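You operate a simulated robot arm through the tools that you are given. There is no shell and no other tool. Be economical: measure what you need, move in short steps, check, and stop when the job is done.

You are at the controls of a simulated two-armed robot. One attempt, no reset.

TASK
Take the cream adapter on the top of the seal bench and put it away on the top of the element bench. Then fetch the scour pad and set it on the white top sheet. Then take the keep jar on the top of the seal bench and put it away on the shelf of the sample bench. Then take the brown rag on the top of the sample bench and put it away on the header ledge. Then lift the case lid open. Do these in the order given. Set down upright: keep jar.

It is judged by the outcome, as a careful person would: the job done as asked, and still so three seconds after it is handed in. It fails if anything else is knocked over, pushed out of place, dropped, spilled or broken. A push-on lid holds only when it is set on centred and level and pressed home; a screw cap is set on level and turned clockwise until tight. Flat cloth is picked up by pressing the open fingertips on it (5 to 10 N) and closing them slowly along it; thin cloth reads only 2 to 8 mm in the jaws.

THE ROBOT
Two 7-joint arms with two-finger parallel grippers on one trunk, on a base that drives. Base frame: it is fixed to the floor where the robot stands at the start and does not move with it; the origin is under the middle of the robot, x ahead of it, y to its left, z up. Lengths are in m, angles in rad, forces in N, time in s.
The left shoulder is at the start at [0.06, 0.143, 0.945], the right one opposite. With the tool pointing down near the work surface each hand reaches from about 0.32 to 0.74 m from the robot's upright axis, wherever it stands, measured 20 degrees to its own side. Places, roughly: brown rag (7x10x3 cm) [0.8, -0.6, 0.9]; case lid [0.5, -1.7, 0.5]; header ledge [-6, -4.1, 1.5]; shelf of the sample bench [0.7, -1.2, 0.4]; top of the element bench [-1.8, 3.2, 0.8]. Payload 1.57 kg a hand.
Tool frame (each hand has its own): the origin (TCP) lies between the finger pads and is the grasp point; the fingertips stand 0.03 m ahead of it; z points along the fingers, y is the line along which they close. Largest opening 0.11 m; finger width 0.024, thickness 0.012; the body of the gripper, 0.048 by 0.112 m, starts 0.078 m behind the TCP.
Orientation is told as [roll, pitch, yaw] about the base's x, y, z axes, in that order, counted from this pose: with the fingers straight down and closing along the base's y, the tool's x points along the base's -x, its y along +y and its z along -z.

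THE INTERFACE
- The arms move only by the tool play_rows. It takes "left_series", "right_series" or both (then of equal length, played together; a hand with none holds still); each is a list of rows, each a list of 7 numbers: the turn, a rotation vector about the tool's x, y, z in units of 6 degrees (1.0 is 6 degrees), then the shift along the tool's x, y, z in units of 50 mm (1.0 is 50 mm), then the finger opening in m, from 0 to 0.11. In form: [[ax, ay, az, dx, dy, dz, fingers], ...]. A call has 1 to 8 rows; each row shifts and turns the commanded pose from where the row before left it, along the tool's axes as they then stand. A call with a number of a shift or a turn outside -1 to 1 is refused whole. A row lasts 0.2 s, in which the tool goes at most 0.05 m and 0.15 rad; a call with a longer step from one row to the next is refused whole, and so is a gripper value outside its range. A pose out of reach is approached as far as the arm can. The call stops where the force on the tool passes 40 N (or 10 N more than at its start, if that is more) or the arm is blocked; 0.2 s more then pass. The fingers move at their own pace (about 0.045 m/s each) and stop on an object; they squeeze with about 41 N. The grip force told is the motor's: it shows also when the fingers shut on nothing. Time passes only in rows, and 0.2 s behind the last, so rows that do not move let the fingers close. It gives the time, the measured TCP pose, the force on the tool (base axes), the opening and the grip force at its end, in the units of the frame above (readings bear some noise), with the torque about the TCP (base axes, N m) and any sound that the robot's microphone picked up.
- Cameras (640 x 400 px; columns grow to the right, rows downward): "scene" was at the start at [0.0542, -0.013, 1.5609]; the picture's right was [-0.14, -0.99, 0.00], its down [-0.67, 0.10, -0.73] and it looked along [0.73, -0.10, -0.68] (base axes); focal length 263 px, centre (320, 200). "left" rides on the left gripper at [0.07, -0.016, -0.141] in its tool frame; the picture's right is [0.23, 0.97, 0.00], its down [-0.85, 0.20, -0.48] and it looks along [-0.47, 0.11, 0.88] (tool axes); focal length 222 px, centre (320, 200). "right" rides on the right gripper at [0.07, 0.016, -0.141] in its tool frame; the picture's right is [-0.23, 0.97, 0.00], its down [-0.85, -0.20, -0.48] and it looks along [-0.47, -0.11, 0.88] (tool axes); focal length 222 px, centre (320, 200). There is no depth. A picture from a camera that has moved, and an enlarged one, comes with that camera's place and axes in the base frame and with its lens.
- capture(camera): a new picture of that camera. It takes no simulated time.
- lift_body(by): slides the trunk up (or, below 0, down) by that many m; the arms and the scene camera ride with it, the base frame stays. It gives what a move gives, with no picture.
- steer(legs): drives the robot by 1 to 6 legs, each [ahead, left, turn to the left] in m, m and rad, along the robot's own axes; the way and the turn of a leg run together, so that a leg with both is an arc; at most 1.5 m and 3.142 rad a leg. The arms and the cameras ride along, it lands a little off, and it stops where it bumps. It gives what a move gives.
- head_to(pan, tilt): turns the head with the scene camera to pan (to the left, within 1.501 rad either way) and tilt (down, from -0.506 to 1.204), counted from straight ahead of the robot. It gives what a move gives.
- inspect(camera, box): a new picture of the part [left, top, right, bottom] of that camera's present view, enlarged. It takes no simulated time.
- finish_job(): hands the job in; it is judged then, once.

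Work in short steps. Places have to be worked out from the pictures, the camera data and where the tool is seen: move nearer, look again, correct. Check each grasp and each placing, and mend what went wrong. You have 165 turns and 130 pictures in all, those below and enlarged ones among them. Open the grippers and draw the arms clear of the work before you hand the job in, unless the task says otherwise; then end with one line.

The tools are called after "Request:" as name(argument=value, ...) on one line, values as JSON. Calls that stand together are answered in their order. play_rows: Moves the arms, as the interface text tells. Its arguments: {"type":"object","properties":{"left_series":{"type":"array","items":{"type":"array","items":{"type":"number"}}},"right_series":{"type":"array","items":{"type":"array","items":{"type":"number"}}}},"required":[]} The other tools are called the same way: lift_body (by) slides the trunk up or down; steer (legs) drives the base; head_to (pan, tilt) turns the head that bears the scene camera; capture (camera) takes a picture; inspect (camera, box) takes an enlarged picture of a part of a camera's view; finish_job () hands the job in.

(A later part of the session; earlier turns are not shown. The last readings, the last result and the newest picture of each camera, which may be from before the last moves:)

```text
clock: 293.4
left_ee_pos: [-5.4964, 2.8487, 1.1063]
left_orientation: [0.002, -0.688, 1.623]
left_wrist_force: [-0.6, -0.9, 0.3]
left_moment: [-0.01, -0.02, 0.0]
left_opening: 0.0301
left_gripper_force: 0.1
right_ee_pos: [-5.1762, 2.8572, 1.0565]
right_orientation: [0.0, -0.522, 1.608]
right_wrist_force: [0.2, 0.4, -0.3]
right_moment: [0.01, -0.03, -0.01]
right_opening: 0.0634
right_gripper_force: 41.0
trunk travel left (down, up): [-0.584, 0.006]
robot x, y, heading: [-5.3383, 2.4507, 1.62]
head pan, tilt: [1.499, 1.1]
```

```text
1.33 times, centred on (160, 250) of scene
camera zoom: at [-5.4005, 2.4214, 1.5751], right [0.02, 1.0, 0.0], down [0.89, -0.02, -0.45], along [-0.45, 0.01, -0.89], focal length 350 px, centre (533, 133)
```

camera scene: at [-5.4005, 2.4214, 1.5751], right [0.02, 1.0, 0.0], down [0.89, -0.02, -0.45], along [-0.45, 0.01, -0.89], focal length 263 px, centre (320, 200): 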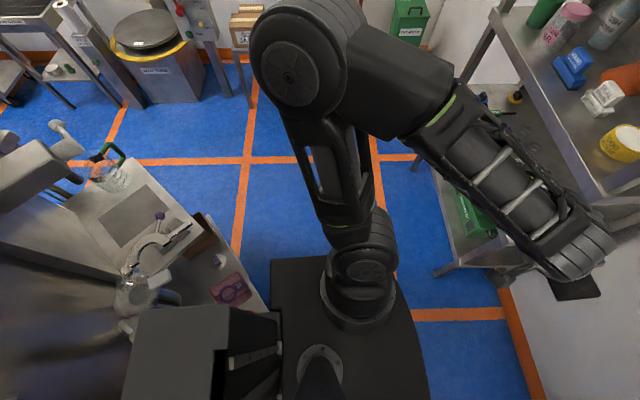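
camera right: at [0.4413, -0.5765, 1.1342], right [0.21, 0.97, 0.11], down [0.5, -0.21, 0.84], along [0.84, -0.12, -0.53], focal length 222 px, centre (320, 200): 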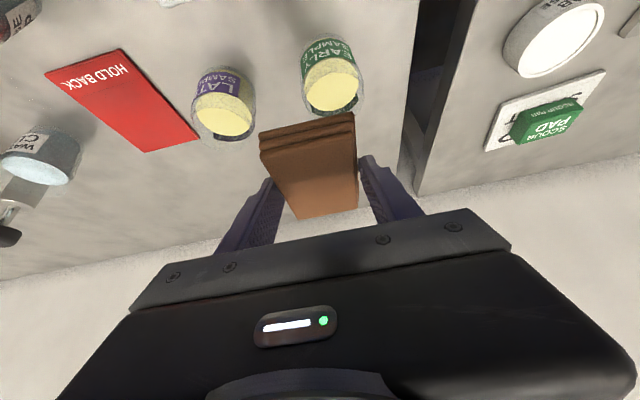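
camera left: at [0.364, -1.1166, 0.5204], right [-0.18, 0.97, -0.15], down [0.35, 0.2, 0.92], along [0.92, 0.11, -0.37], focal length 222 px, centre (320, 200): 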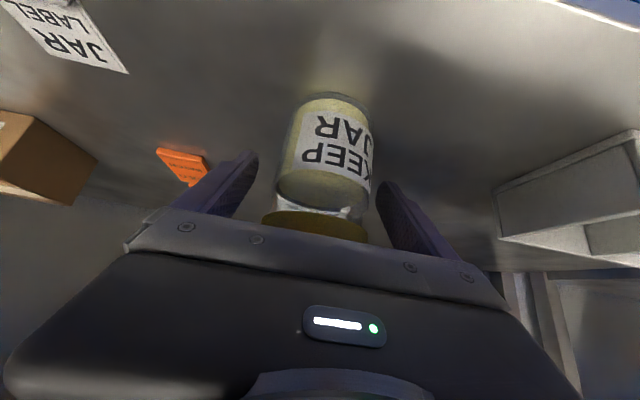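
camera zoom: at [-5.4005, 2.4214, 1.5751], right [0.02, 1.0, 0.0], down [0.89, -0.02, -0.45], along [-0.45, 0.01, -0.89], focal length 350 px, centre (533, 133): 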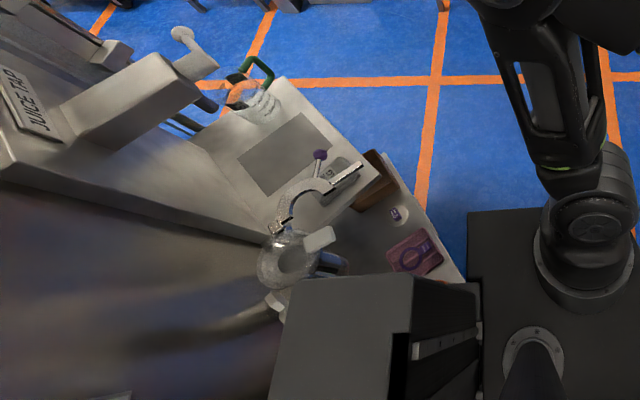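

The tank has an angled sample platform whose corner meets my rear tower. I need to pass ~25 cm further north, so the hands must be tucked: I back off 6 cm, straighten, turn both hands vertical and pull them close.

Request:
steer(legs=[[0, -0.08, 0], [0, 0, -0.05]])

Request:
play_rows(left_series=[[0, 0.94, 0, 0, 0.25, 0, 0.03], [0, 0.94, 0, 0, 0.25, 0, 0.03], [0, 0.94, 0, 0, 0.25, 0, 0.03], [0, 0.94, 0, 0, 0.25, 0, 0.03], [0, 0.94, 0, 0, 0.25, 0, 0.03], [0, 0.94, 0, 0, 0.25, 0, 0.03], [0, 0.94, 0, 0, 0.25, 0, 0.03], [0, 0, 0, 0.8, 0.25, 0, 0.03]], right_series=[[0, 1, 0, 0, -0.2, 0, 0.03], [0, 1, 0, 0, -0.2, 0, 0.03], [0, 1, 0, 0, -0.2, 0, 0.03], [0, 1, 0, 0, -0.2, 0, 0.03], [0, 1, 0, 0, -0.2, 0, 0.03], [0, 0, 0, 0.8, -0.2, 0, 0.03], [0, 0, 0, 0.8, -0.2, 0, 0.03], [0, 0, 0, 0.6, 0, 0, 0.03]])

Request:
play_rows(left_series=[[0, 0, 0, 0.8, 0, 0, 0.03], [0, 0, 0, 0.8, 0, 0, 0.03], [0, 0, 0, 0.5, 0, 0, 0.03]], right_series=[[0, 0, 0, 0.5, 0, 0, 0.03], [0, 0, 0, 0.3, 0, 0, 0.03], [0, 0, 0, 0, 0, 0, 0.03]])

Request:
capture(camera="scene")

```text
clock: 294.9
left_ee_pos: [-5.3954, 2.8605, 1.1042]
left_orientation: [0.002, -0.691, 1.57]
left_wrist_force: [-0.8, -0.7, 0.6]
left_moment: [-0.01, 0.01, 0.01]
left_opening: 0.0303
left_gripper_force: 0.0
right_ee_pos: [-5.0749, 2.8528, 1.0576]
right_orientation: [-0.001, -0.523, 1.557]
right_wrist_force: [0.1, -0.3, 0.2]
right_moment: [0.01, 0.0, -0.02]
right_opening: 0.0635
right_gripper_force: 41.4
trunk travel left (down, up): [-0.584, 0.006]
robot x, y, heading: [-5.2597, 2.4526, 1.57]
head pan, tilt: [1.499, 1.1]
```

```text
clock: 296.7
left_ee_pos: [-5.4962, 2.8169, 1.1076]
left_orientation: [-0.001, -0.002, 1.572]
left_wrist_force: [-0.7, -0.1, -0.7]
left_moment: [0.05, -0.01, -0.02]
left_opening: 0.0301
left_gripper_force: 0.0
right_ee_pos: [-5.0067, 2.7373, 1.0589]
right_orientation: [0.0, -0.004, 1.555]
right_wrist_force: [-0.5, 0.5, -0.2]
right_moment: [0.05, 0.03, -0.02]
right_opening: 0.0638
right_gripper_force: 40.7
trunk travel left (down, up): [-0.584, 0.006]
robot x, y, heading: [-5.2584, 2.453, 1.569]
head pan, tilt: [1.499, 1.1]
```

```text
clock: 297.5
left_ee_pos: [-5.4957, 2.7127, 1.1069]
left_orientation: [0.002, -0.002, 1.571]
left_wrist_force: [-0.6, -0.3, 0.1]
left_moment: [0.05, -0.01, 0.01]
left_opening: 0.03
left_gripper_force: 0.0
right_ee_pos: [-5.0078, 2.7007, 1.0581]
right_orientation: [0.0, 0.001, 1.557]
right_wrist_force: [-0.3, -0.1, -0.2]
right_moment: [-0.01, 0.02, 0.02]
right_opening: 0.0635
right_gripper_force: 41.0
trunk travel left (down, up): [-0.584, 0.006]
robot x, y, heading: [-5.262, 2.4585, 1.568]
head pan, tilt: [1.499, 1.1]
```

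```text
45 pictures are left
camera scene: at [-5.3218, 2.427, 1.575], right [0.07, 1.0, 0.0], down [0.89, -0.07, -0.45], along [-0.45, 0.03, -0.89], focal length 263 px, centre (320, 200)
```

scene: 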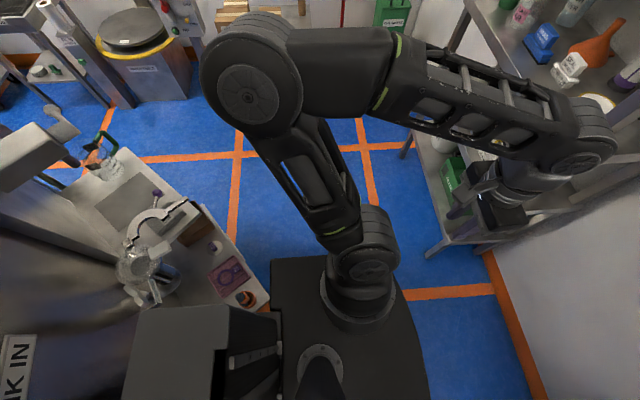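

Parallax shows the platform is low (z≈0.15), so it was my base's rear edge touching its corner at y≈2.15. I go 13 cm north and strafe left in a short leg.

Request:
steer(legs=[[0.13, 0, 0], [0, 0.4, 0]])

Request:
capture(camera="scene")

```text
clock: 300.9
left_ee_pos: [-5.8912, 2.8472, 1.1072]
left_orientation: [0.0, -0.001, 1.57]
left_wrist_force: [0.0, 0.4, -0.3]
left_moment: [0.01, 0.01, -0.02]
left_opening: 0.0303
left_gripper_force: 0.2
right_ee_pos: [-5.403, 2.8342, 1.0578]
right_orientation: [0.0, -0.001, 1.554]
right_wrist_force: [-0.2, 0.3, 0.1]
right_moment: [-0.01, -0.03, 0.0]
right_opening: 0.0638
right_gripper_force: 41.1
trunk travel left (down, up): [-0.584, 0.006]
robot x, y, heading: [-5.66, 2.5855, 1.566]
head pan, tilt: [1.499, 1.1]
```

```text
44 pictures are left
camera scene: at [-5.718, 2.5591, 1.575], right [0.08, 1.0, 0.0], down [0.89, -0.07, -0.45], along [-0.45, 0.03, -0.89], focal length 263 px, centre (320, 200)
```

scene: 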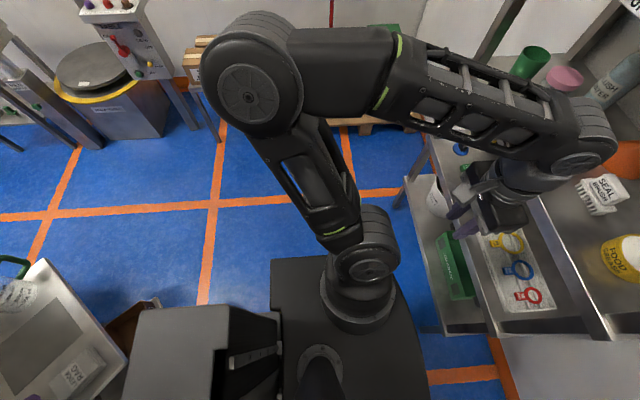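

Passed. Continue west to x≈-6.55, then look south.

Request:
steer(legs=[[-0.1, 0.35, 0], [0, 0.5, 0]])

Request:
head_to(pan=1.5, tilt=0.5)

Request:
capture(camera="scene")

```text
clock: 305.7
left_ee_pos: [-6.7313, 2.7509, 1.1069]
left_orientation: [-0.001, -0.003, 1.569]
left_wrist_force: [-0.2, -0.1, -0.5]
left_moment: [0.01, -0.01, -0.02]
left_opening: 0.0298
left_gripper_force: 0.1
right_ee_pos: [-6.2427, 2.7364, 1.0563]
right_orientation: [-0.002, -0.002, 1.553]
right_wrist_force: [-0.3, 0.0, 0.0]
right_moment: [0.0, -0.03, 0.01]
right_opening: 0.0634
right_gripper_force: 41.2
trunk travel left (down, up): [-0.584, 0.006]
robot x, y, heading: [-6.4944, 2.4897, 1.563]
head pan, tilt: [1.499, 1.1]
```

```text
clock: 306.7
left_ee_pos: [-6.7309, 2.7508, 1.1059]
left_orientation: [0.001, -0.002, 1.567]
left_wrist_force: [-0.4, 0.3, -0.2]
left_moment: [-0.02, 0.0, 0.0]
left_opening: 0.03
left_gripper_force: 0.1
right_ee_pos: [-6.2423, 2.7356, 1.0584]
right_orientation: [-0.001, 0.0, 1.55]
right_wrist_force: [-0.3, 0.1, 0.5]
right_moment: [0.01, -0.01, 0.02]
right_opening: 0.0635
right_gripper_force: 40.7
trunk travel left (down, up): [-0.584, 0.006]
robot x, y, heading: [-6.496, 2.4884, 1.566]
head pan, tilt: [1.499, 0.499]
```

```text
43 pictures are left
camera scene: at [-6.5852, 2.465, 1.6227], right [0.08, 1.0, 0.0], down [0.48, -0.04, -0.88], along [-0.87, 0.07, -0.48], focal length 263 px, centre (320, 200)
```

scene: 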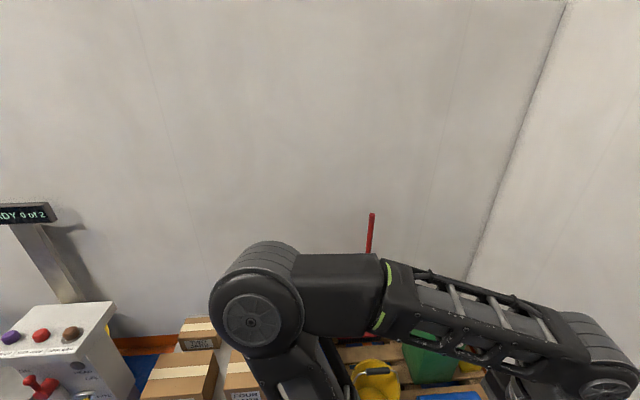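

I shift slightly, turn to face east, and look south along the west aisle.

Request:
steer(legs=[[-0.25, -0.1, 0], [0, 0, -1.566]])

Request:
head_to(pan=-1.5, tilt=0.6)

Request:
capture(camera="scene")

```text
clock: 312.5
left_ee_pos: [-6.1307, 2.4616, 1.1063]
left_orientation: [0.0, -0.002, -0.031]
left_wrist_force: [0.3, -0.4, 0.3]
left_moment: [-0.02, -0.03, 0.03]
left_opening: 0.0299
left_gripper_force: 0.0
right_ee_pos: [-6.16, 1.9723, 1.0577]
right_orientation: [-0.001, 0.0, -0.043]
right_wrist_force: [-0.2, 0.3, -1.1]
right_moment: [-0.02, 0.0, -0.01]
right_opening: 0.0637
right_gripper_force: 40.7
trunk travel left (down, up): [-0.584, 0.006]
robot x, y, heading: [-6.3994, 2.2331, -0.035]
head pan, tilt: [1.499, 0.499]
```

```text
clock: 315.1
left_ee_pos: [-6.1305, 2.4605, 1.1061]
left_orientation: [0.002, -0.001, -0.032]
left_wrist_force: [-0.1, 0.0, -0.4]
left_moment: [0.01, -0.03, -0.03]
left_opening: 0.0297
left_gripper_force: 0.1
right_ee_pos: [-6.1588, 1.9731, 1.0568]
right_orientation: [0.0, 0.0, -0.046]
right_wrist_force: [-0.2, 0.1, -0.3]
right_moment: [-0.01, -0.01, 0.01]
right_opening: 0.0637
right_gripper_force: 40.8
trunk travel left (down, up): [-0.584, 0.006]
robot x, y, heading: [-6.3981, 2.2312, -0.033]
head pan, tilt: [-1.499, 0.6]
```

```text
42 pictures are left
camera scene: at [-6.4233, 2.1447, 1.6137], right [-1.0, -0.04, 0.0], down [-0.02, 0.56, -0.83], along [0.03, -0.82, -0.56], focal length 263 px, centre (320, 200)
```

scene: 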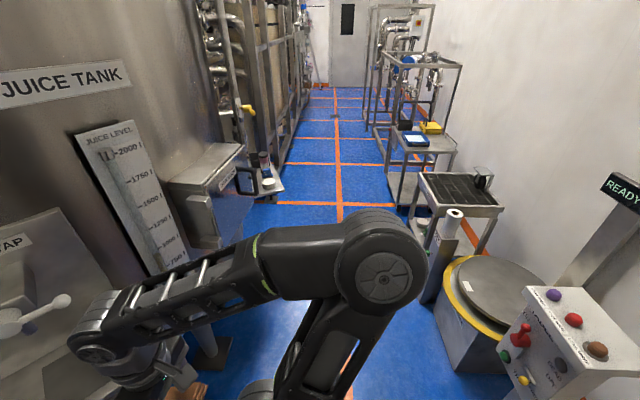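

The aisle is ≈0.85 m wide (x -6.93…-6.0). Facing east at x≈-6.42 I have ~8 cm each side. I straighten and strafe right 1.1 m, then check.

Request:
steer(legs=[[0, 0, 0.033], [-0.03, -1.1, 0]])

Request:
capture(camera="scene")

```text
clock: 321.1
left_ee_pos: [-6.1709, 1.3671, 1.106]
left_orientation: [0.001, -0.001, -0.007]
left_wrist_force: [-0.1, 0.2, -0.1]
left_moment: [0.01, 0.01, -0.01]
left_opening: 0.0301
left_gripper_force: 0.0
right_ee_pos: [-6.1879, 0.8784, 1.0571]
right_orientation: [0.0, 0.0, -0.023]
right_wrist_force: [0.1, -0.3, -0.6]
right_moment: [0.03, -0.01, -0.01]
right_opening: 0.0638
right_gripper_force: 40.7
trunk travel left (down, up): [-0.584, 0.006]
robot x, y, heading: [-6.4306, 1.1335, -0.011]
head pan, tilt: [-1.499, 0.6]
```

```text
41 pictures are left
camera scene: at [-6.4569, 1.0438, 1.6137], right [-1.0, -0.06, 0.0], down [-0.03, 0.56, -0.82], along [0.05, -0.82, -0.57], focal length 263 px, centre (320, 200)
```

scene: 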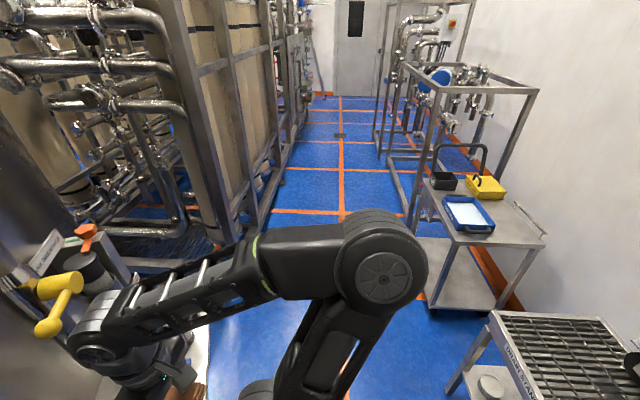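

Clear. Continue strafing south 2.6 m.

Request:
steer(legs=[[0, 0, 0.012], [0, -1.3, 0], [0, -1.3, 0]])

Request:
head_to(pan=-1.0, tilt=0.3)

Request:
capture(camera="scene")

```text
clock: 334.1
left_ee_pos: [-6.1952, -1.2261, 1.1059]
left_orientation: [0.003, -0.001, -0.004]
left_wrist_force: [-0.2, -0.1, 0.1]
left_moment: [0.0, 0.0, -0.02]
left_opening: 0.0299
left_gripper_force: 0.1
right_ee_pos: [-6.2082, -1.716, 1.057]
right_orientation: [0.0, 0.0, -0.018]
right_wrist_force: [-0.1, 0.6, -1.4]
right_moment: [0.0, -0.03, -0.03]
right_opening: 0.0634
right_gripper_force: 40.9
trunk travel left (down, up): [-0.584, 0.006]
robot x, y, heading: [-6.4498, -1.4608, -0.0]
head pan, tilt: [-1.499, 0.6]
```

```text
clock: 335.0
left_ee_pos: [-6.1947, -1.2263, 1.106]
left_orientation: [0.002, -0.002, -0.005]
left_wrist_force: [0.2, -0.5, 0.5]
left_moment: [0.02, 0.0, -0.04]
left_opening: 0.03
left_gripper_force: 0.1
right_ee_pos: [-6.21, -1.7156, 1.0578]
right_orientation: [-0.001, -0.001, -0.017]
right_wrist_force: [-0.6, 0.3, -0.1]
right_moment: [0.04, 0.0, -0.02]
right_opening: 0.0638
right_gripper_force: 40.4
trunk travel left (down, up): [-0.584, 0.006]
robot x, y, heading: [-6.4548, -1.4567, -0.005]
head pan, tilt: [-1.0, 0.3]
```

```text
40 pictures are left
camera scene: at [-6.4337, -1.5414, 1.6411], right [-0.85, -0.53, 0.0], down [-0.16, 0.25, -0.96], along [0.51, -0.81, -0.3], focal length 263 px, centre (320, 200)
```

scene: 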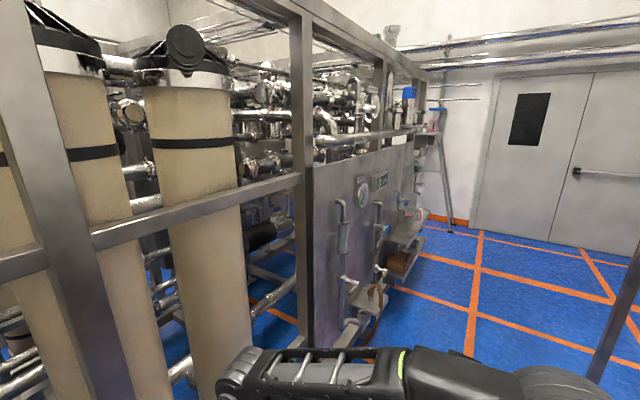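

The ledge should appear near (432,136). I strafe 1.9 m more and look.

Request:
steer(legs=[[0, 0, 0.005], [0, -1.3, 0], [0, -0.7, 0]])

Request:
head_to(pan=-0.6, tilt=0.2)

Request:
capture(camera="scene")

```text
clock: 345.3
left_ee_pos: [-6.1662, -3.2158, 1.1065]
left_orientation: [0.002, -0.003, 0.033]
left_wrist_force: [0.0, 0.2, -0.2]
left_moment: [0.02, -0.02, 0.03]
left_opening: 0.0299
left_gripper_force: 0.0
right_ee_pos: [-6.1623, -3.7038, 1.057]
right_orientation: [-0.001, 0.0, 0.017]
right_wrist_force: [0.7, -0.2, 0.0]
right_moment: [0.02, -0.03, 0.02]
right_opening: 0.0634
right_gripper_force: 40.8
trunk travel left (down, up): [-0.584, 0.006]
robot x, y, heading: [-6.4184, -3.4586, 0.028]
head pan, tilt: [-1.0, 0.3]
```

```text
clock: 346.1
left_ee_pos: [-6.1653, -3.215, 1.1066]
left_orientation: [0.003, -0.003, 0.034]
left_wrist_force: [-0.6, 0.9, 0.2]
left_moment: [-0.01, 0.04, 0.0]
left_opening: 0.0301
left_gripper_force: 0.0
right_ee_pos: [-6.1627, -3.7041, 1.0571]
right_orientation: [-0.001, -0.001, 0.016]
right_wrist_force: [-0.5, 0.5, -0.1]
right_moment: [-0.01, -0.03, 0.0]
right_opening: 0.0638
right_gripper_force: 41.3
trunk travel left (down, up): [-0.584, 0.006]
robot x, y, heading: [-6.4161, -3.456, 0.028]
head pan, tilt: [-0.6, 0.201]
```

```text
39 pictures are left
camera scene: at [-6.3675, -3.5121, 1.6504], right [-0.54, -0.84, 0.0], down [-0.17, 0.11, -0.98], along [0.82, -0.53, -0.2], focal length 263 px, centre (320, 200)
```

scene: 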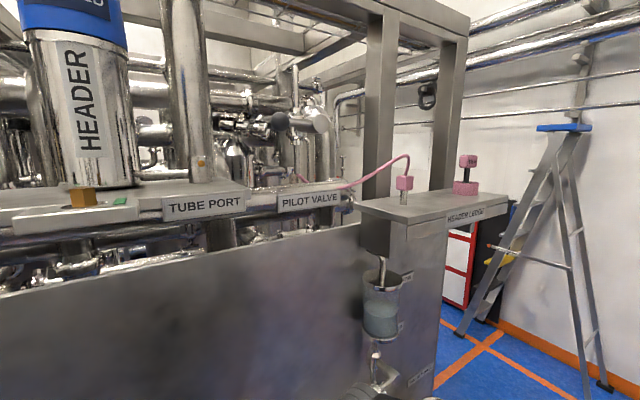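

The "HEADER LEDGE" is visible. I enlarge it.

Request:
inspect(camera="scene", box=[330, 130, 530, 255])

```text
3.20 times, centred on (430, 192) of scene
camera zoom: at [-6.3675, -3.5121, 1.6504], right [-0.54, -0.84, 0.0], down [-0.17, 0.11, -0.98], along [0.82, -0.53, -0.2], focal length 841 px, centre (-32, 224)
```

zoom: 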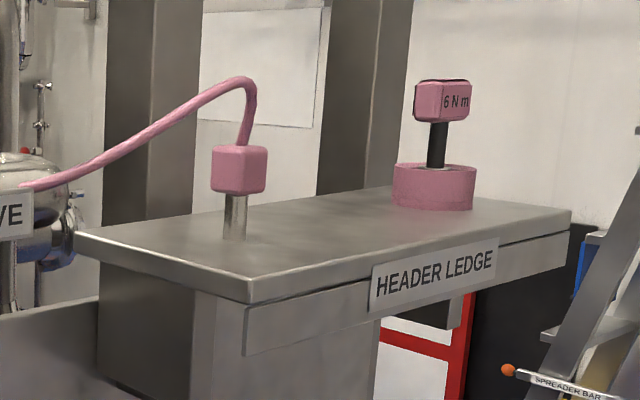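

Ledge: x -6.01…-5.84, y -3.97…-4.42, z≈1.5; free spot between the pipe (y≈-4.06) and pink tool (y≈-4.34). I strafe to put the right shoulder there, and begin raising and pitching the right hand.

Request:
steer(legs=[[0, 0, -0.028], [-0.01, -0.57, 0]])

Request:
play_rows(right_series=[[0, -1, 0, -0.142, 0, -0.794, 0.03], [0, -1, 0, -0.224, 0, -0.774, 0.03], [0, -1, 0, -0.304, 0, -0.747, 0.03], [0, -1, 0, -0.38, 0, -0.711, 0.03], [0, -1, 0, -0.452, 0, -0.668, 0.03], [0, -1, 0, -0.52, 0, -0.617, 0.03], [0, -1, 0, -0.581, 0, -0.559, 0.03], [0, -1, 0, -0.637, 0, -0.495, 0.03]])

Request:
head_to(pan=-0.3, tilt=0.3)

Request:
capture(camera="scene")

```text
clock: 349.8
left_ee_pos: [-6.1671, -3.7924, 1.1068]
left_orientation: [0.003, -0.002, 0.016]
left_wrist_force: [0.2, -0.4, 0.7]
left_moment: [0.03, 0.0, 0.02]
left_opening: 0.0299
left_gripper_force: 0.0
right_ee_pos: [-6.1727, -4.2833, 1.0578]
right_orientation: [-0.002, 0.001, 0.001]
right_wrist_force: [-0.3, -0.7, 0.8]
right_moment: [-0.01, -0.03, 0.02]
right_opening: 0.064
right_gripper_force: 40.6
trunk travel left (down, up): [-0.584, 0.006]
robot x, y, heading: [-6.4237, -4.0337, 0.018]
head pan, tilt: [-0.6, 0.201]
```

```text
clock: 351.6
left_ee_pos: [-6.1665, -3.7923, 1.1067]
left_orientation: [0.001, -0.003, 0.014]
left_wrist_force: [0.4, 0.0, 0.7]
left_moment: [-0.03, -0.01, -0.03]
left_opening: 0.0301
left_gripper_force: 0.0
right_ee_pos: [-6.116, -4.2795, 1.3773]
right_orientation: [0.0, -0.84, 0.001]
right_wrist_force: [-0.7, 0.0, -0.6]
right_moment: [-0.02, 0.01, -0.01]
right_opening: 0.0637
right_gripper_force: 41.5
trunk travel left (down, up): [-0.584, 0.006]
robot x, y, heading: [-6.4267, -4.0331, 0.01]
head pan, tilt: [-0.6, 0.201]
```

```text
clock: 352.4
left_ee_pos: [-6.1677, -3.7921, 1.1047]
left_orientation: [0.002, -0.002, 0.017]
left_wrist_force: [0.5, -0.3, 0.3]
left_moment: [0.04, 0.03, -0.01]
left_opening: 0.0299
left_gripper_force: 0.0
right_ee_pos: [-6.1155, -4.2798, 1.3767]
right_orientation: [-0.001, -0.836, 0.002]
right_wrist_force: [1.2, 0.0, -0.1]
right_moment: [0.0, 0.01, -0.02]
right_opening: 0.0635
right_gripper_force: 41.0
trunk travel left (down, up): [-0.584, 0.006]
robot x, y, heading: [-6.4254, -4.0345, 0.012]
head pan, tilt: [-0.3, 0.3]
```

```text
37 pictures are left
camera scene: at [-6.3622, -4.0604, 1.6412], right [-0.28, -0.96, 0.0], down [-0.28, 0.08, -0.96], along [0.92, -0.27, -0.3], focal length 263 px, centre (320, 200)
```

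scene: 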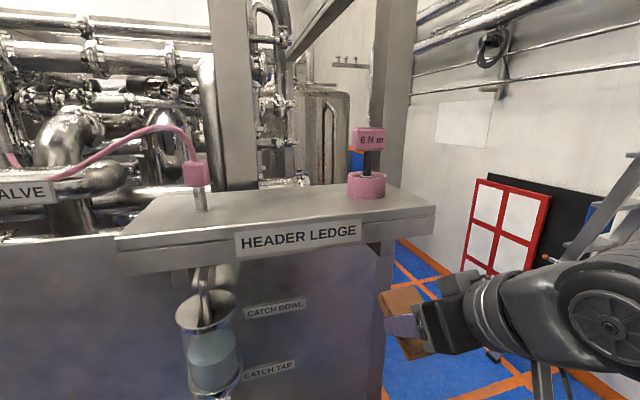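

Triangulated: ledge top z=1.516, x -6.05…-5.88, y -3.92…-4.33; pipe y≈-4.0, pink ring y≈-4.22…-4.31, so target y≈-4.12. I back up 6 cm, then raise to z≈1.585 with steep forward pitch.

Request:
steer(legs=[[-0.06, 0, -0.012]])

Request:
play_rows(right_series=[[0, -0.667, 0, -0.424, 0.4, -0.303, 0.03], [0, -0.667, 0, -0.445, 0.4, -0.274, 0.03], [0, -0.667, 0, -0.462, 0.4, -0.242, 0.03], [0, -0.667, 0, -0.478, 0.4, -0.209, 0.03], [0, -0.667, 0, -0.491, 0.4, -0.174, 0.03], [0, -0.667, 0, -0.503, 0.4, -0.14, 0.03], [0, -0.667, 0, -0.511, 0.4, -0.105, 0.03], [0, -0.667, 0, -0.517, 0.4, -0.069, 0.03]])

Request:
capture(camera="scene")

Request:
capture(camera="right")

```text
clock: 353.4
left_ee_pos: [-6.2257, -3.7955, 1.1062]
left_orientation: [0.002, -0.004, 0.006]
left_wrist_force: [-0.9, -0.3, -0.1]
left_moment: [-0.03, -0.05, -0.01]
left_opening: 0.03
left_gripper_force: 0.1
right_ee_pos: [-6.1797, -4.2839, 1.3772]
right_orientation: [0.0, -0.839, -0.011]
right_wrist_force: [-0.3, 0.2, -0.3]
right_moment: [0.01, 0.0, -0.04]
right_opening: 0.0635
right_gripper_force: 40.8
trunk travel left (down, up): [-0.584, 0.006]
robot x, y, heading: [-6.4824, -4.0288, 0.003]
head pan, tilt: [-0.3, 0.3]
```

```text
clock: 355.1
left_ee_pos: [-6.2251, -3.7935, 1.1057]
left_orientation: [0.0, -0.001, 0.004]
left_wrist_force: [-0.3, 0.1, -0.6]
left_moment: [0.03, 0.02, 0.02]
left_opening: 0.0298
left_gripper_force: 0.0
right_ee_pos: [-6.1522, -4.1205, 1.5842]
right_orientation: [-0.003, -1.396, -0.008]
right_wrist_force: [-0.6, -0.1, 0.4]
right_moment: [-0.02, 0.03, 0.0]
right_opening: 0.0637
right_gripper_force: 41.1
trunk travel left (down, up): [-0.584, 0.006]
robot x, y, heading: [-6.4859, -4.0357, -0.001]
head pan, tilt: [-0.3, 0.3]
```

```text
36 pictures are left
camera scene: at [-6.4223, -4.0606, 1.6412], right [-0.29, -0.96, 0.0], down [-0.28, 0.09, -0.96], along [0.91, -0.28, -0.3], focal length 263 px, centre (320, 200)
```

scene: 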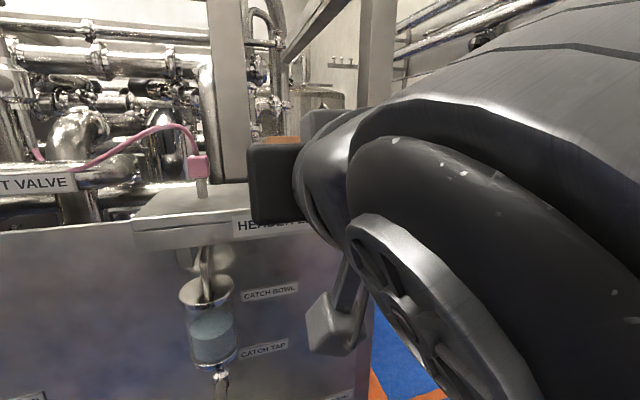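

```text
35 pictures are left
camera right: at [-6.304, -4.103, 1.5396], right [0.05, 0.97, 0.22], down [-0.33, -0.2, 0.93], along [0.94, -0.12, 0.31], focal length 222 px, centre (320, 200)
```

right: 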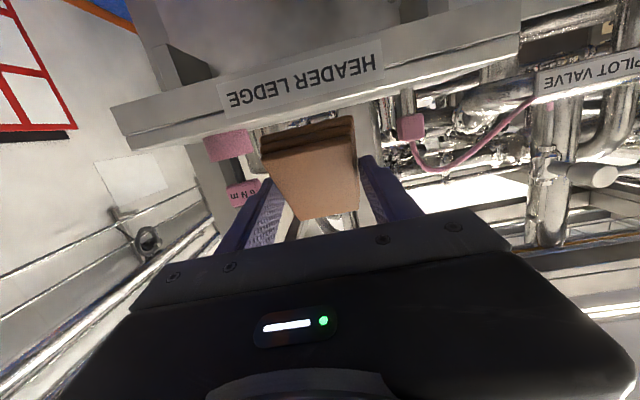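

The rag is above the ledge plane and between pipe and pink tool. I drive 6 cm ahead and extend 8 cm.

Request:
steer(legs=[[0.06, 0, 0]])

Request:
play_rows(right_series=[[0, 0, 0, -0.097, 0, 0.547, 0.03], [0, 0, 0, -0.097, 0, 0.547, 0.03], [0, 0, 0, -0.097, 0, 0.547, 0.03], [0, 0, 0, 0, 0, 0, 0.03]])

Request:
capture(camera="right")

Request:
capture(camera="scene")

```text
clock: 356.1
left_ee_pos: [-6.1633, -3.7963, 1.105]
left_orientation: [0.001, 0.0, 0.004]
left_wrist_force: [0.5, 0.1, -0.7]
left_moment: [0.01, 0.06, -0.03]
left_opening: 0.0301
left_gripper_force: 0.1
right_ee_pos: [-6.0901, -4.1216, 1.5833]
right_orientation: [-0.002, -1.395, -0.01]
right_wrist_force: [1.0, 0.7, -0.5]
right_moment: [-0.01, 0.0, 0.01]
right_opening: 0.0637
right_gripper_force: 40.8
trunk travel left (down, up): [-0.584, 0.006]
robot x, y, heading: [-6.4248, -4.0297, 0.003]
head pan, tilt: [-0.3, 0.3]
```

```text
clock: 357.1
left_ee_pos: [-6.1663, -3.7954, 1.1069]
left_orientation: [0.002, 0.0, 0.004]
left_wrist_force: [0.5, -0.1, -0.8]
left_moment: [0.01, 0.0, 0.02]
left_opening: 0.0297
left_gripper_force: 0.1
right_ee_pos: [-6.0085, -4.1229, 1.5868]
right_orientation: [0.002, -1.396, -0.009]
right_wrist_force: [-0.5, 0.3, 0.0]
right_moment: [0.01, 0.0, -0.02]
right_opening: 0.0636
right_gripper_force: 41.2
trunk travel left (down, up): [-0.584, 0.006]
robot x, y, heading: [-6.4249, -4.035, -0.001]
head pan, tilt: [-0.3, 0.3]
```

```text
34 pictures are left
camera right: at [-6.1608, -4.1051, 1.5407], right [0.05, 0.97, 0.22], down [-0.32, -0.2, 0.93], along [0.94, -0.12, 0.31], focal length 222 px, centre (320, 200)
```

right: 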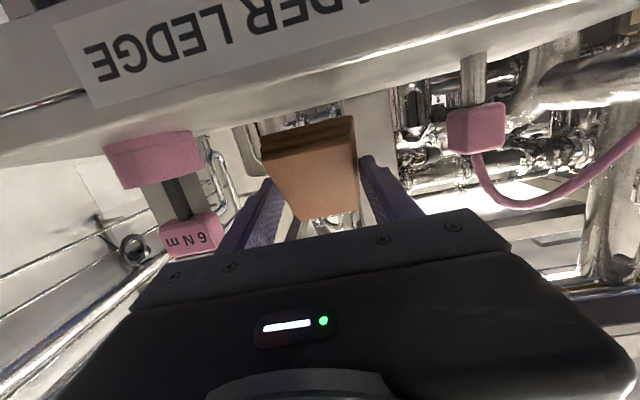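

```text
33 pictures are left
camera scene: at [-6.3647, -4.0613, 1.6412], right [-0.29, -0.96, 0.0], down [-0.28, 0.09, -0.96], along [0.91, -0.28, -0.3], focal length 263 px, centre (320, 200)
```

scene: 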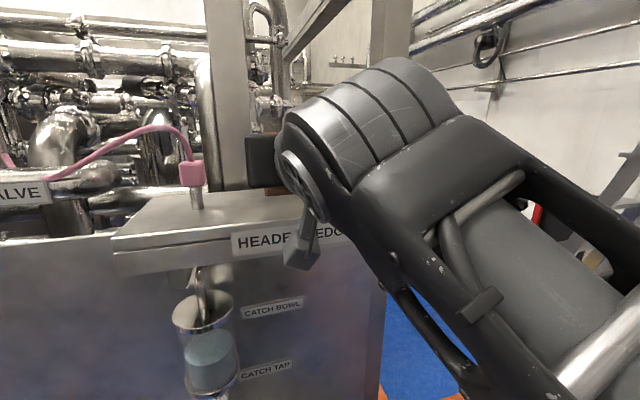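

Position is right. I lower and reduce the pitch as far as the arm reaches, toward contact.

Request:
play_rows(right_series=[[0, 1, 0, 0.15, 0, 0.03, 0.03], [0, 0.8, 0, 0.12, 0, 0.04, 0.03], [0, 0, 0, 0, 0, 0, 0.03]])

Request:
capture(camera="right")

```text
clock: 357.9
left_ee_pos: [-6.1657, -3.7936, 1.1064]
left_orientation: [0.001, -0.003, 0.007]
left_wrist_force: [-1.1, 0.2, -0.3]
left_moment: [0.02, 0.0, -0.03]
left_opening: 0.0301
left_gripper_force: 0.0
right_ee_pos: [-6.0092, -4.1226, 1.5733]
right_orientation: [0.001, -1.207, -0.009]
right_wrist_force: [-0.5, -0.6, 0.0]
right_moment: [0.0, 0.0, 0.01]
right_opening: 0.0637
right_gripper_force: 40.9
trunk travel left (down, up): [-0.584, 0.006]
robot x, y, heading: [-6.4246, -4.0302, 0.005]
head pan, tilt: [-0.3, 0.3]
```

```text
32 pictures are left
camera right: at [-6.1664, -4.1044, 1.5561], right [0.09, 0.97, 0.21], down [-0.14, -0.2, 0.97], along [0.99, -0.12, 0.12], focal length 222 px, centre (320, 200)
```

right: 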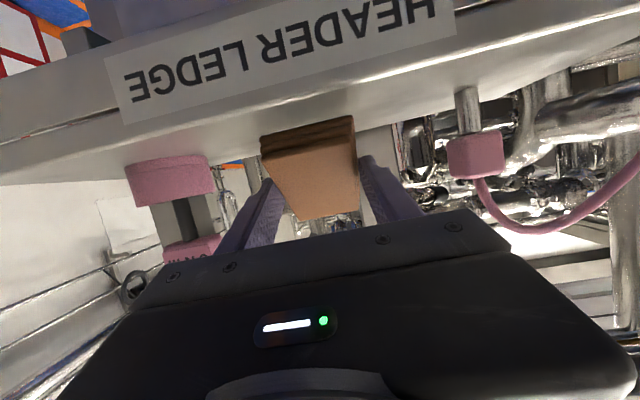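

Reachable at 69°. I try 6° more while lowering slightly.

Request:
play_rows(right_series=[[0, 1, 0, 0.04, 0, 0.02, 0.03], [0, 0, 0, 0, 0, 0, 0.03]])

```text
clock: 358.5
left_ee_pos: [-6.1663, -3.7948, 1.1072]
left_orientation: [0.002, -0.002, 0.005]
left_wrist_force: [0.3, 0.1, -0.4]
left_moment: [-0.02, 0.05, -0.03]
left_opening: 0.03
left_gripper_force: 0.0
right_ee_pos: [-6.0087, -4.1218, 1.57]
right_orientation: [0.0, -1.103, -0.008]
right_wrist_force: [-0.8, 0.3, -0.5]
right_moment: [0.0, -0.02, 0.0]
right_opening: 0.0635
right_gripper_force: 40.6
trunk travel left (down, up): [-0.584, 0.006]
robot x, y, heading: [-6.4232, -4.0318, 0.004]
head pan, tilt: [-0.3, 0.3]
```

Still reachable (63°). Try 6–12° more.

Request:
play_rows(right_series=[[0, 1, 0, 0.02, 0, 0.01, 0.03], [0, 1, 0, 0.02, 0, 0.01, 0.03], [0, 0, 0, 0, 0, 0, 0.03]])

Request:
capture(camera="right")

```text
clock: 359.3
left_ee_pos: [-6.1665, -3.7965, 1.1064]
left_orientation: [0.002, -0.002, 0.006]
left_wrist_force: [0.6, 0.4, 0.2]
left_moment: [0.01, 0.01, 0.0]
left_opening: 0.0298
left_gripper_force: 0.1
right_ee_pos: [-6.0085, -4.1204, 1.5687]
right_orientation: [0.0, -0.996, -0.011]
right_wrist_force: [0.0, -0.3, 0.3]
right_moment: [-0.01, 0.02, 0.01]
right_opening: 0.0637
right_gripper_force: 40.8
right hand out of reach, approached as far as the arm can: row 2
trunk travel left (down, up): [-0.584, 0.006]
robot x, y, heading: [-6.423, -4.0321, 0.0]
head pan, tilt: [-0.3, 0.3]
```

```text
31 pictures are left
camera right: at [-6.1659, -4.1041, 1.5847], right [0.13, 0.97, 0.19], down [0.06, -0.2, 0.98], along [0.99, -0.12, -0.09], focal length 222 px, centre (320, 200)
```

right: 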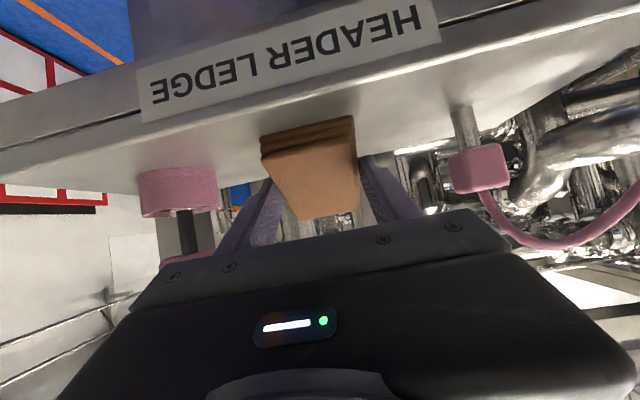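

Tilt is down to 57° (rag ~27° nose-up). I lower in 3 mm steps; the rear edge should touch and the rag level out.

Request:
play_rows(right_series=[[0, 0.2, 0, 0.05, 0, 0.033, 0.03], [0, 0.2, 0, 0.05, 0, 0.033, 0.03], [0, 0.2, 0, 0.05, 0, 0.033, 0.03], [0, 0, 0, 0, 0, 0, 0.03]])

```text
clock: 360.3
left_ee_pos: [-6.1667, -3.7957, 1.1067]
left_orientation: [0.001, -0.001, 0.005]
left_wrist_force: [-0.5, -0.5, 0.1]
left_moment: [-0.02, 0.04, 0.0]
left_opening: 0.03
left_gripper_force: 0.1
right_ee_pos: [-6.0076, -4.122, 1.5647]
right_orientation: [0.001, -0.983, -0.008]
right_wrist_force: [5.3, -3.4, 26.1]
right_moment: [-0.06, 0.23, 0.02]
right_opening: 0.0635
right_gripper_force: 41.1
right hand out of reach, approached as far as the arm can: row 2, 3
trunk travel left (down, up): [-0.584, 0.006]
robot x, y, heading: [-6.4256, -4.0297, 0.001]
head pan, tilt: [-0.3, 0.3]
```

Contact (26 N). I open the fingers gently so it settles flat.

Request:
play_rows(right_series=[[0, 0, 0, 0, 0, 0, 0.066], [0, 0, 0, 0, 0, 0, 0.069], [0, 0, 0, 0, 0, 0, 0.074]])

Request:
capture(camera="right")

```text
clock: 361.1
left_ee_pos: [-6.1666, -3.795, 1.1066]
left_orientation: [0.001, -0.001, 0.004]
left_wrist_force: [-0.6, -0.5, 0.5]
left_moment: [-0.01, 0.01, 0.01]
left_opening: 0.0299
left_gripper_force: 0.0
right_ee_pos: [-6.0095, -4.1214, 1.5633]
right_orientation: [0.0, -0.975, -0.008]
right_wrist_force: [-0.3, 0.0, 0.0]
right_moment: [0.0, 0.0, -0.01]
right_opening: 0.074
right_gripper_force: 0.1
trunk travel left (down, up): [-0.584, 0.006]
robot x, y, heading: [-6.4243, -4.0341, 0.001]
head pan, tilt: [-0.3, 0.3]
```

```text
30 pictures are left
camera right: at [-6.1664, -4.1042, 1.5832], right [0.14, 0.97, 0.19], down [0.08, -0.2, 0.98], along [0.99, -0.12, -0.11], focal length 222 px, centre (320, 200)
```

right: 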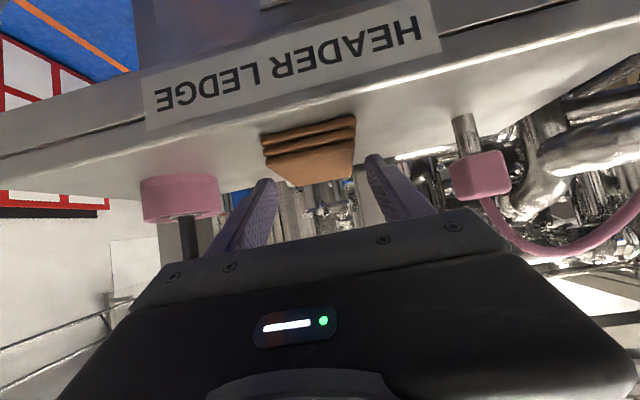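

The rag lies flat on the ledge. I retract straight back, then back the robot a bit and check.

Request:
play_rows(right_series=[[0, 0, 0, 0, 0, 0, 0.08], [0, 0, 0, 0.3, 0, -0.5, 0.08], [0, 0, 0, 0.3, 0, -0.5, 0.08], [0, -0.3, 0, 0.4, 0, -0.5, 0.08]])

Request:
steer(legs=[[-0.08, 0, 0]])

Request:
capture(camera="right")

```text
clock: 362.1
left_ee_pos: [-6.1646, -3.796, 1.1065]
left_orientation: [0.002, -0.001, 0.005]
left_wrist_force: [0.6, 0.7, 0.7]
left_moment: [0.02, -0.03, -0.01]
left_opening: 0.0301
left_gripper_force: 0.0
right_ee_pos: [-6.0092, -4.1215, 1.563]
right_orientation: [-0.002, -0.977, -0.009]
right_wrist_force: [0.8, 0.8, 0.2]
right_moment: [-0.03, 0.02, 0.01]
right_opening: 0.08
right_gripper_force: 0.1
right hand out of reach, approached as far as the arm can: row 2, 3, 4
trunk travel left (down, up): [-0.584, 0.006]
robot x, y, heading: [-6.4284, -4.0355, 0.001]
head pan, tilt: [-0.3, 0.3]
```

```text
clock: 363.2
left_ee_pos: [-6.2463, -3.7955, 1.1057]
left_orientation: [0.002, -0.004, 0.007]
left_wrist_force: [-0.4, 0.0, -0.3]
left_moment: [0.0, -0.04, -0.02]
left_opening: 0.0306
left_gripper_force: 0.0
right_ee_pos: [-6.0896, -4.1213, 1.5646]
right_orientation: [0.001, -0.979, -0.008]
right_wrist_force: [-1.6, -0.8, 0.1]
right_moment: [0.0, -0.03, -0.01]
right_opening: 0.0801
right_gripper_force: 0.1
trunk travel left (down, up): [-0.584, 0.006]
robot x, y, heading: [-6.503, -4.0337, 0.005]
head pan, tilt: [-0.3, 0.3]
```

```text
29 pictures are left
camera right: at [-6.2471, -4.1043, 1.5837], right [0.14, 0.97, 0.19], down [0.08, -0.2, 0.98], along [0.99, -0.12, -0.1], focal length 222 px, centre (320, 200)
```

right: 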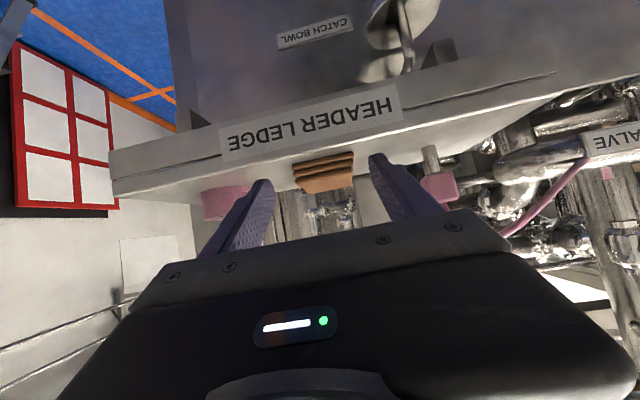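

Rag is placed. I back 10 cm more and tuck the right hand down vertically for travel.

Request:
steer(legs=[[-0.1, 0, 0]])

Request:
play_rows(right_series=[[0, 1, 0, 0.779, 0, 0.462, 0.08], [0, 1, 0, 0.726, 0, 0.541, 0.08], [0, 1, 0, 0.665, 0, 0.613, 0.08], [0, 1, 0, 0.598, 0, 0.68, 0.03], [0, 1, 0, 0.523, 0, 0.739, 0.03], [0, 1, 0, 0.444, 0, 0.789, 0.03], [0, 1, 0, 0.359, 0, 0.832, 0.03], [0, 1, 0, 0.27, 0, 0.864, 0.03]])

Request:
play_rows(right_series=[[0, 1, 0, 0, -0.6, 0.5, 0.03], [0, 0.35, 0, 0, -0.6, 0.5, 0.03], [0, 0, 0, 0.3, -0.6, 0.4, 0.03], [0, 0, 0, 0.6, -0.6, 0.2, 0.03], [0, 0, 0, 0.6, -0.6, 0, 0.03], [0, 0, 0, 0.6, -0.1, 0, 0.03]])

Request:
capture(camera="scene")

```text
clock: 364.3
left_ee_pos: [-6.3442, -3.7958, 1.1066]
left_orientation: [0.001, -0.002, 0.005]
left_wrist_force: [0.2, 0.1, 0.4]
left_moment: [-0.02, 0.0, 0.0]
left_opening: 0.0302
left_gripper_force: 0.0
right_ee_pos: [-6.1895, -4.1222, 1.564]
right_orientation: [-0.001, -0.976, -0.012]
right_wrist_force: [-0.3, 0.0, 0.1]
right_moment: [-0.01, -0.03, 0.03]
right_opening: 0.0798
right_gripper_force: 0.0
trunk travel left (down, up): [-0.584, 0.006]
robot x, y, heading: [-6.6048, -4.0321, 0.001]
head pan, tilt: [-0.3, 0.3]
```

```text
clock: 366.1
left_ee_pos: [-6.3424, -3.7946, 1.1079]
left_orientation: [0.0, 0.0, 0.006]
left_wrist_force: [0.2, 0.6, 0.1]
left_moment: [0.0, 0.0, 0.0]
left_opening: 0.03
left_gripper_force: 0.0
right_ee_pos: [-6.2078, -4.1204, 1.2006]
right_orientation: [0.0, -0.138, -0.012]
right_wrist_force: [0.4, 0.1, -0.6]
right_moment: [0.05, 0.01, 0.03]
right_opening: 0.03
right_gripper_force: 0.2
trunk travel left (down, up): [-0.584, 0.006]
robot x, y, heading: [-6.6035, -4.0339, -0.0]
head pan, tilt: [-0.3, 0.3]
```

```text
clock: 367.5
left_ee_pos: [-6.3449, -3.795, 1.1069]
left_orientation: [0.002, -0.004, 0.004]
left_wrist_force: [0.2, -0.1, 0.4]
left_moment: [0.01, -0.04, -0.02]
left_opening: 0.0297
left_gripper_force: 0.1
right_ee_pos: [-6.3116, -4.2742, 1.1222]
right_orientation: [0.002, 0.002, -0.009]
right_wrist_force: [-0.3, 0.5, 0.3]
right_moment: [-0.03, -0.02, -0.02]
right_opening: 0.03
right_gripper_force: 0.0
trunk travel left (down, up): [-0.584, 0.006]
robot x, y, heading: [-6.604, -4.0338, -0.0]
head pan, tilt: [-0.3, 0.3]
```

```text
28 pictures are left
camera scene: at [-6.543, -4.0614, 1.6412], right [-0.29, -0.96, 0.0], down [-0.28, 0.09, -0.96], along [0.91, -0.28, -0.29], focal length 263 px, centre (320, 200)
```

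scene: 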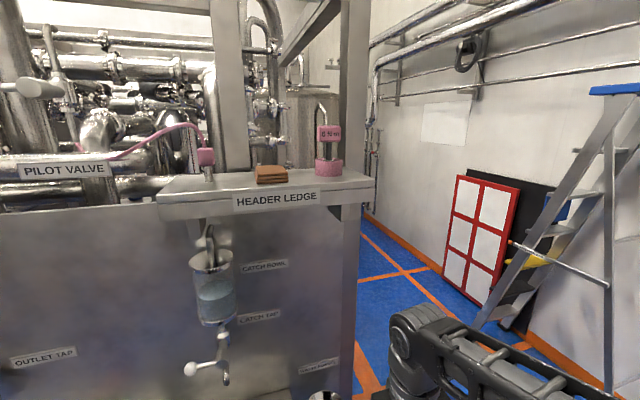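

Rag confirmed on the ledge. Now back the way I came: forward to x≈-6.43, strafe left (north) up the aisle in checked batches.

Request:
steer(legs=[[0.17, 0, 0], [0, 1.3, 0], [0, 1.3, 0]])

```text
clock: 381.2
left_ee_pos: [-6.1732, -1.1964, 1.1068]
left_orientation: [0.001, -0.001, 0.011]
left_wrist_force: [-0.8, -0.5, -0.1]
left_moment: [-0.01, 0.03, -0.02]
left_opening: 0.0298
left_gripper_force: 0.2
right_ee_pos: [-6.1362, -1.6736, 1.1221]
right_orientation: [-0.001, 0.002, -0.005]
right_wrist_force: [0.4, 0.2, -0.6]
right_moment: [0.0, 0.0, 0.02]
right_opening: 0.0299
right_gripper_force: 0.1
trunk travel left (down, up): [-0.584, 0.006]
robot x, y, heading: [-6.4273, -1.437, 0.005]
head pan, tilt: [-0.3, 0.3]
```

Request:
steer(legs=[[0, 0, -0.005], [0, 1.3, 0], [0, 1.27, 0]])

```text
clock: 394.0
left_ee_pos: [-6.227, 1.3606, 1.1063]
left_orientation: [0.002, -0.003, 0.028]
left_wrist_force: [0.0, -0.4, -0.6]
left_moment: [-0.02, -0.01, -0.01]
left_opening: 0.0301
left_gripper_force: 0.1
right_ee_pos: [-6.182, 0.8828, 1.1218]
right_orientation: [0.0, 0.0, 0.014]
right_wrist_force: [-0.4, 0.0, 0.4]
right_moment: [0.0, 0.02, 0.04]
right_opening: 0.0298
right_gripper_force: 0.1
trunk travel left (down, up): [-0.584, 0.006]
robot x, y, heading: [-6.4821, 1.1143, 0.03]
head pan, tilt: [-0.3, 0.3]
```

Correct drift (x +5 cm, heading), strafe the last 1.12 m, then turn to face north.

Request:
steer(legs=[[0, 0, -0.03], [0.06, 0, 0], [0, 1.12, 0], [0, 0, 1.571]])

```text
clock: 404.5
left_ee_pos: [-6.6442, 2.5014, 1.1066]
left_orientation: [0.002, -0.003, 1.563]
left_wrist_force: [0.2, 0.5, 0.0]
left_moment: [0.01, -0.01, 0.01]
left_opening: 0.0299
left_gripper_force: 0.0
right_ee_pos: [-6.165, 2.5287, 1.1215]
right_orientation: [0.0, 0.001, 1.546]
right_wrist_force: [-0.1, 0.3, 0.0]
right_moment: [-0.02, 0.01, 0.02]
right_opening: 0.03
right_gripper_force: 0.3
trunk travel left (down, up): [-0.584, 0.006]
robot x, y, heading: [-6.4136, 2.2408, 1.554]
head pan, tilt: [-0.3, 0.3]
```

Request:
steer(legs=[[0, 0, 0.017], [0.25, 0, 0], [0, -0.42, 0], [0.09, -0.33, 0]])

```text
clock: 410.6
left_ee_pos: [-5.9066, 2.8401, 1.1059]
left_orientation: [0.002, -0.002, 1.584]
left_wrist_force: [0.9, -0.2, -0.9]
left_moment: [-0.02, 0.03, 0.03]
left_opening: 0.03
left_gripper_force: 0.0
right_ee_pos: [-5.4283, 2.8791, 1.122]
right_orientation: [-0.001, 0.002, 1.57]
right_wrist_force: [0.5, 0.5, -0.5]
right_moment: [0.01, 0.0, 0.0]
right_opening: 0.03
right_gripper_force: 0.0
trunk travel left (down, up): [-0.584, 0.006]
robot x, y, heading: [-5.6682, 2.5867, 1.583]
head pan, tilt: [-0.3, 0.3]
```

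Good, at the same spot as on the way in. Continue right 0.42, back 0.13, then along the corridor east.

Request:
steer(legs=[[0, 0, -0.012], [0, -0.42, 0], [-0.13, 0, 0], [0, -1.0, 0]])

```text
clock: 419.2
left_ee_pos: [-4.4778, 2.7124, 1.1072]
left_orientation: [0.002, -0.001, 1.576]
left_wrist_force: [0.7, 0.2, 0.9]
left_moment: [-0.01, 0.04, -0.02]
left_opening: 0.0296
left_gripper_force: 0.1
right_ee_pos: [-3.9985, 2.7463, 1.1231]
right_orientation: [0.0, 0.004, 1.562]
right_wrist_force: [0.4, -0.3, 1.0]
right_moment: [-0.01, 0.01, -0.01]
right_opening: 0.0301
right_gripper_force: 0.1
trunk travel left (down, up): [-0.584, 0.006]
robot x, y, heading: [-4.2393, 2.4529, 1.575]
head pan, tilt: [-0.3, 0.3]
```

Request:
steer(legs=[[0, -1.0, 0], [-0.1, -1.4, 0], [0, -1.45, 0]])

```text
clock: 437.9
left_ee_pos: [-0.6031, 2.6346, 1.1073]
left_orientation: [0.001, -0.002, 1.577]
left_wrist_force: [0.0, -0.5, 0.4]
left_moment: [-0.01, 0.04, -0.01]
left_opening: 0.0298
left_gripper_force: 0.0
right_ee_pos: [-0.125, 2.6686, 1.1216]
right_orientation: [0.0, 0.003, 1.56]
right_wrist_force: [0.1, -0.4, -1.3]
right_moment: [0.02, 0.01, 0.02]
right_opening: 0.03
right_gripper_force: 0.1
trunk travel left (down, up): [-0.584, 0.006]
robot x, y, heading: [-0.3662, 2.3753, 1.579]
head pan, tilt: [-0.3, 0.3]
```

Turn to face east and strafe south toward the press case.

Request:
steer(legs=[[0, 0, -1.579], [0.05, 0, 0], [0, -1.3, 0], [0, -1.3, 0], [0, -1.2, 0]])

Request:
head_to(pan=-0.3, tilt=0.75)

Request:
capture(camera="scene")

```text
clock: 460.7
left_ee_pos: [0.0874, -1.1994, 1.1063]
left_orientation: [0.0, -0.003, 0.037]
left_wrist_force: [-0.1, -0.4, 0.3]
left_moment: [0.0, 0.01, -0.01]
left_opening: 0.03
left_gripper_force: 0.1
right_ee_pos: [0.1361, -1.6772, 1.1224]
right_orientation: [0.0, 0.002, 0.021]
right_wrist_force: [0.3, 0.6, 0.2]
right_moment: [0.02, 0.01, 0.01]
right_opening: 0.0297
right_gripper_force: 0.1
trunk travel left (down, up): [-0.584, 0.006]
robot x, y, heading: [-0.1651, -1.4457, 0.033]
head pan, tilt: [-0.3, 0.3]
```

```text
clock: 461.6
left_ee_pos: [0.0861, -1.1992, 1.1066]
left_orientation: [0.002, -0.002, 0.037]
left_wrist_force: [0.3, 0.7, 0.0]
left_moment: [0.0, 0.0, 0.01]
left_opening: 0.03
left_gripper_force: 0.1
right_ee_pos: [0.1365, -1.6772, 1.1224]
right_orientation: [-0.003, 0.001, 0.022]
right_wrist_force: [1.1, 0.2, -1.5]
right_moment: [0.03, 0.0, 0.02]
right_opening: 0.03
right_gripper_force: 0.1
trunk travel left (down, up): [-0.584, 0.006]
robot x, y, heading: [-0.1621, -1.4453, 0.027]
head pan, tilt: [-0.3, 0.75]
```

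```text
27 pictures are left
camera scene: at [-0.113, -1.4682, 1.6009], right [-0.26, -0.96, 0.0], down [-0.66, 0.18, -0.73], along [0.71, -0.19, -0.68], focal length 263 px, centre (320, 200)
```

scene: 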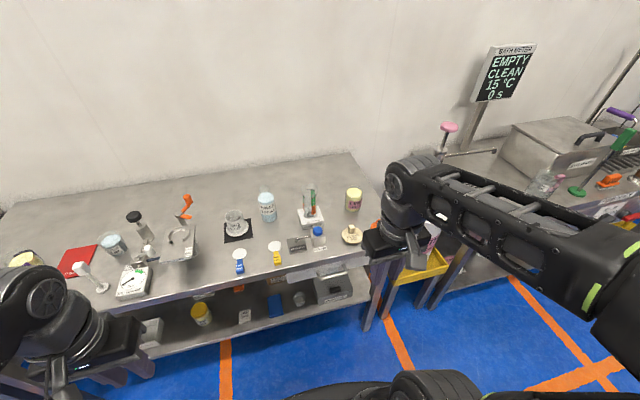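

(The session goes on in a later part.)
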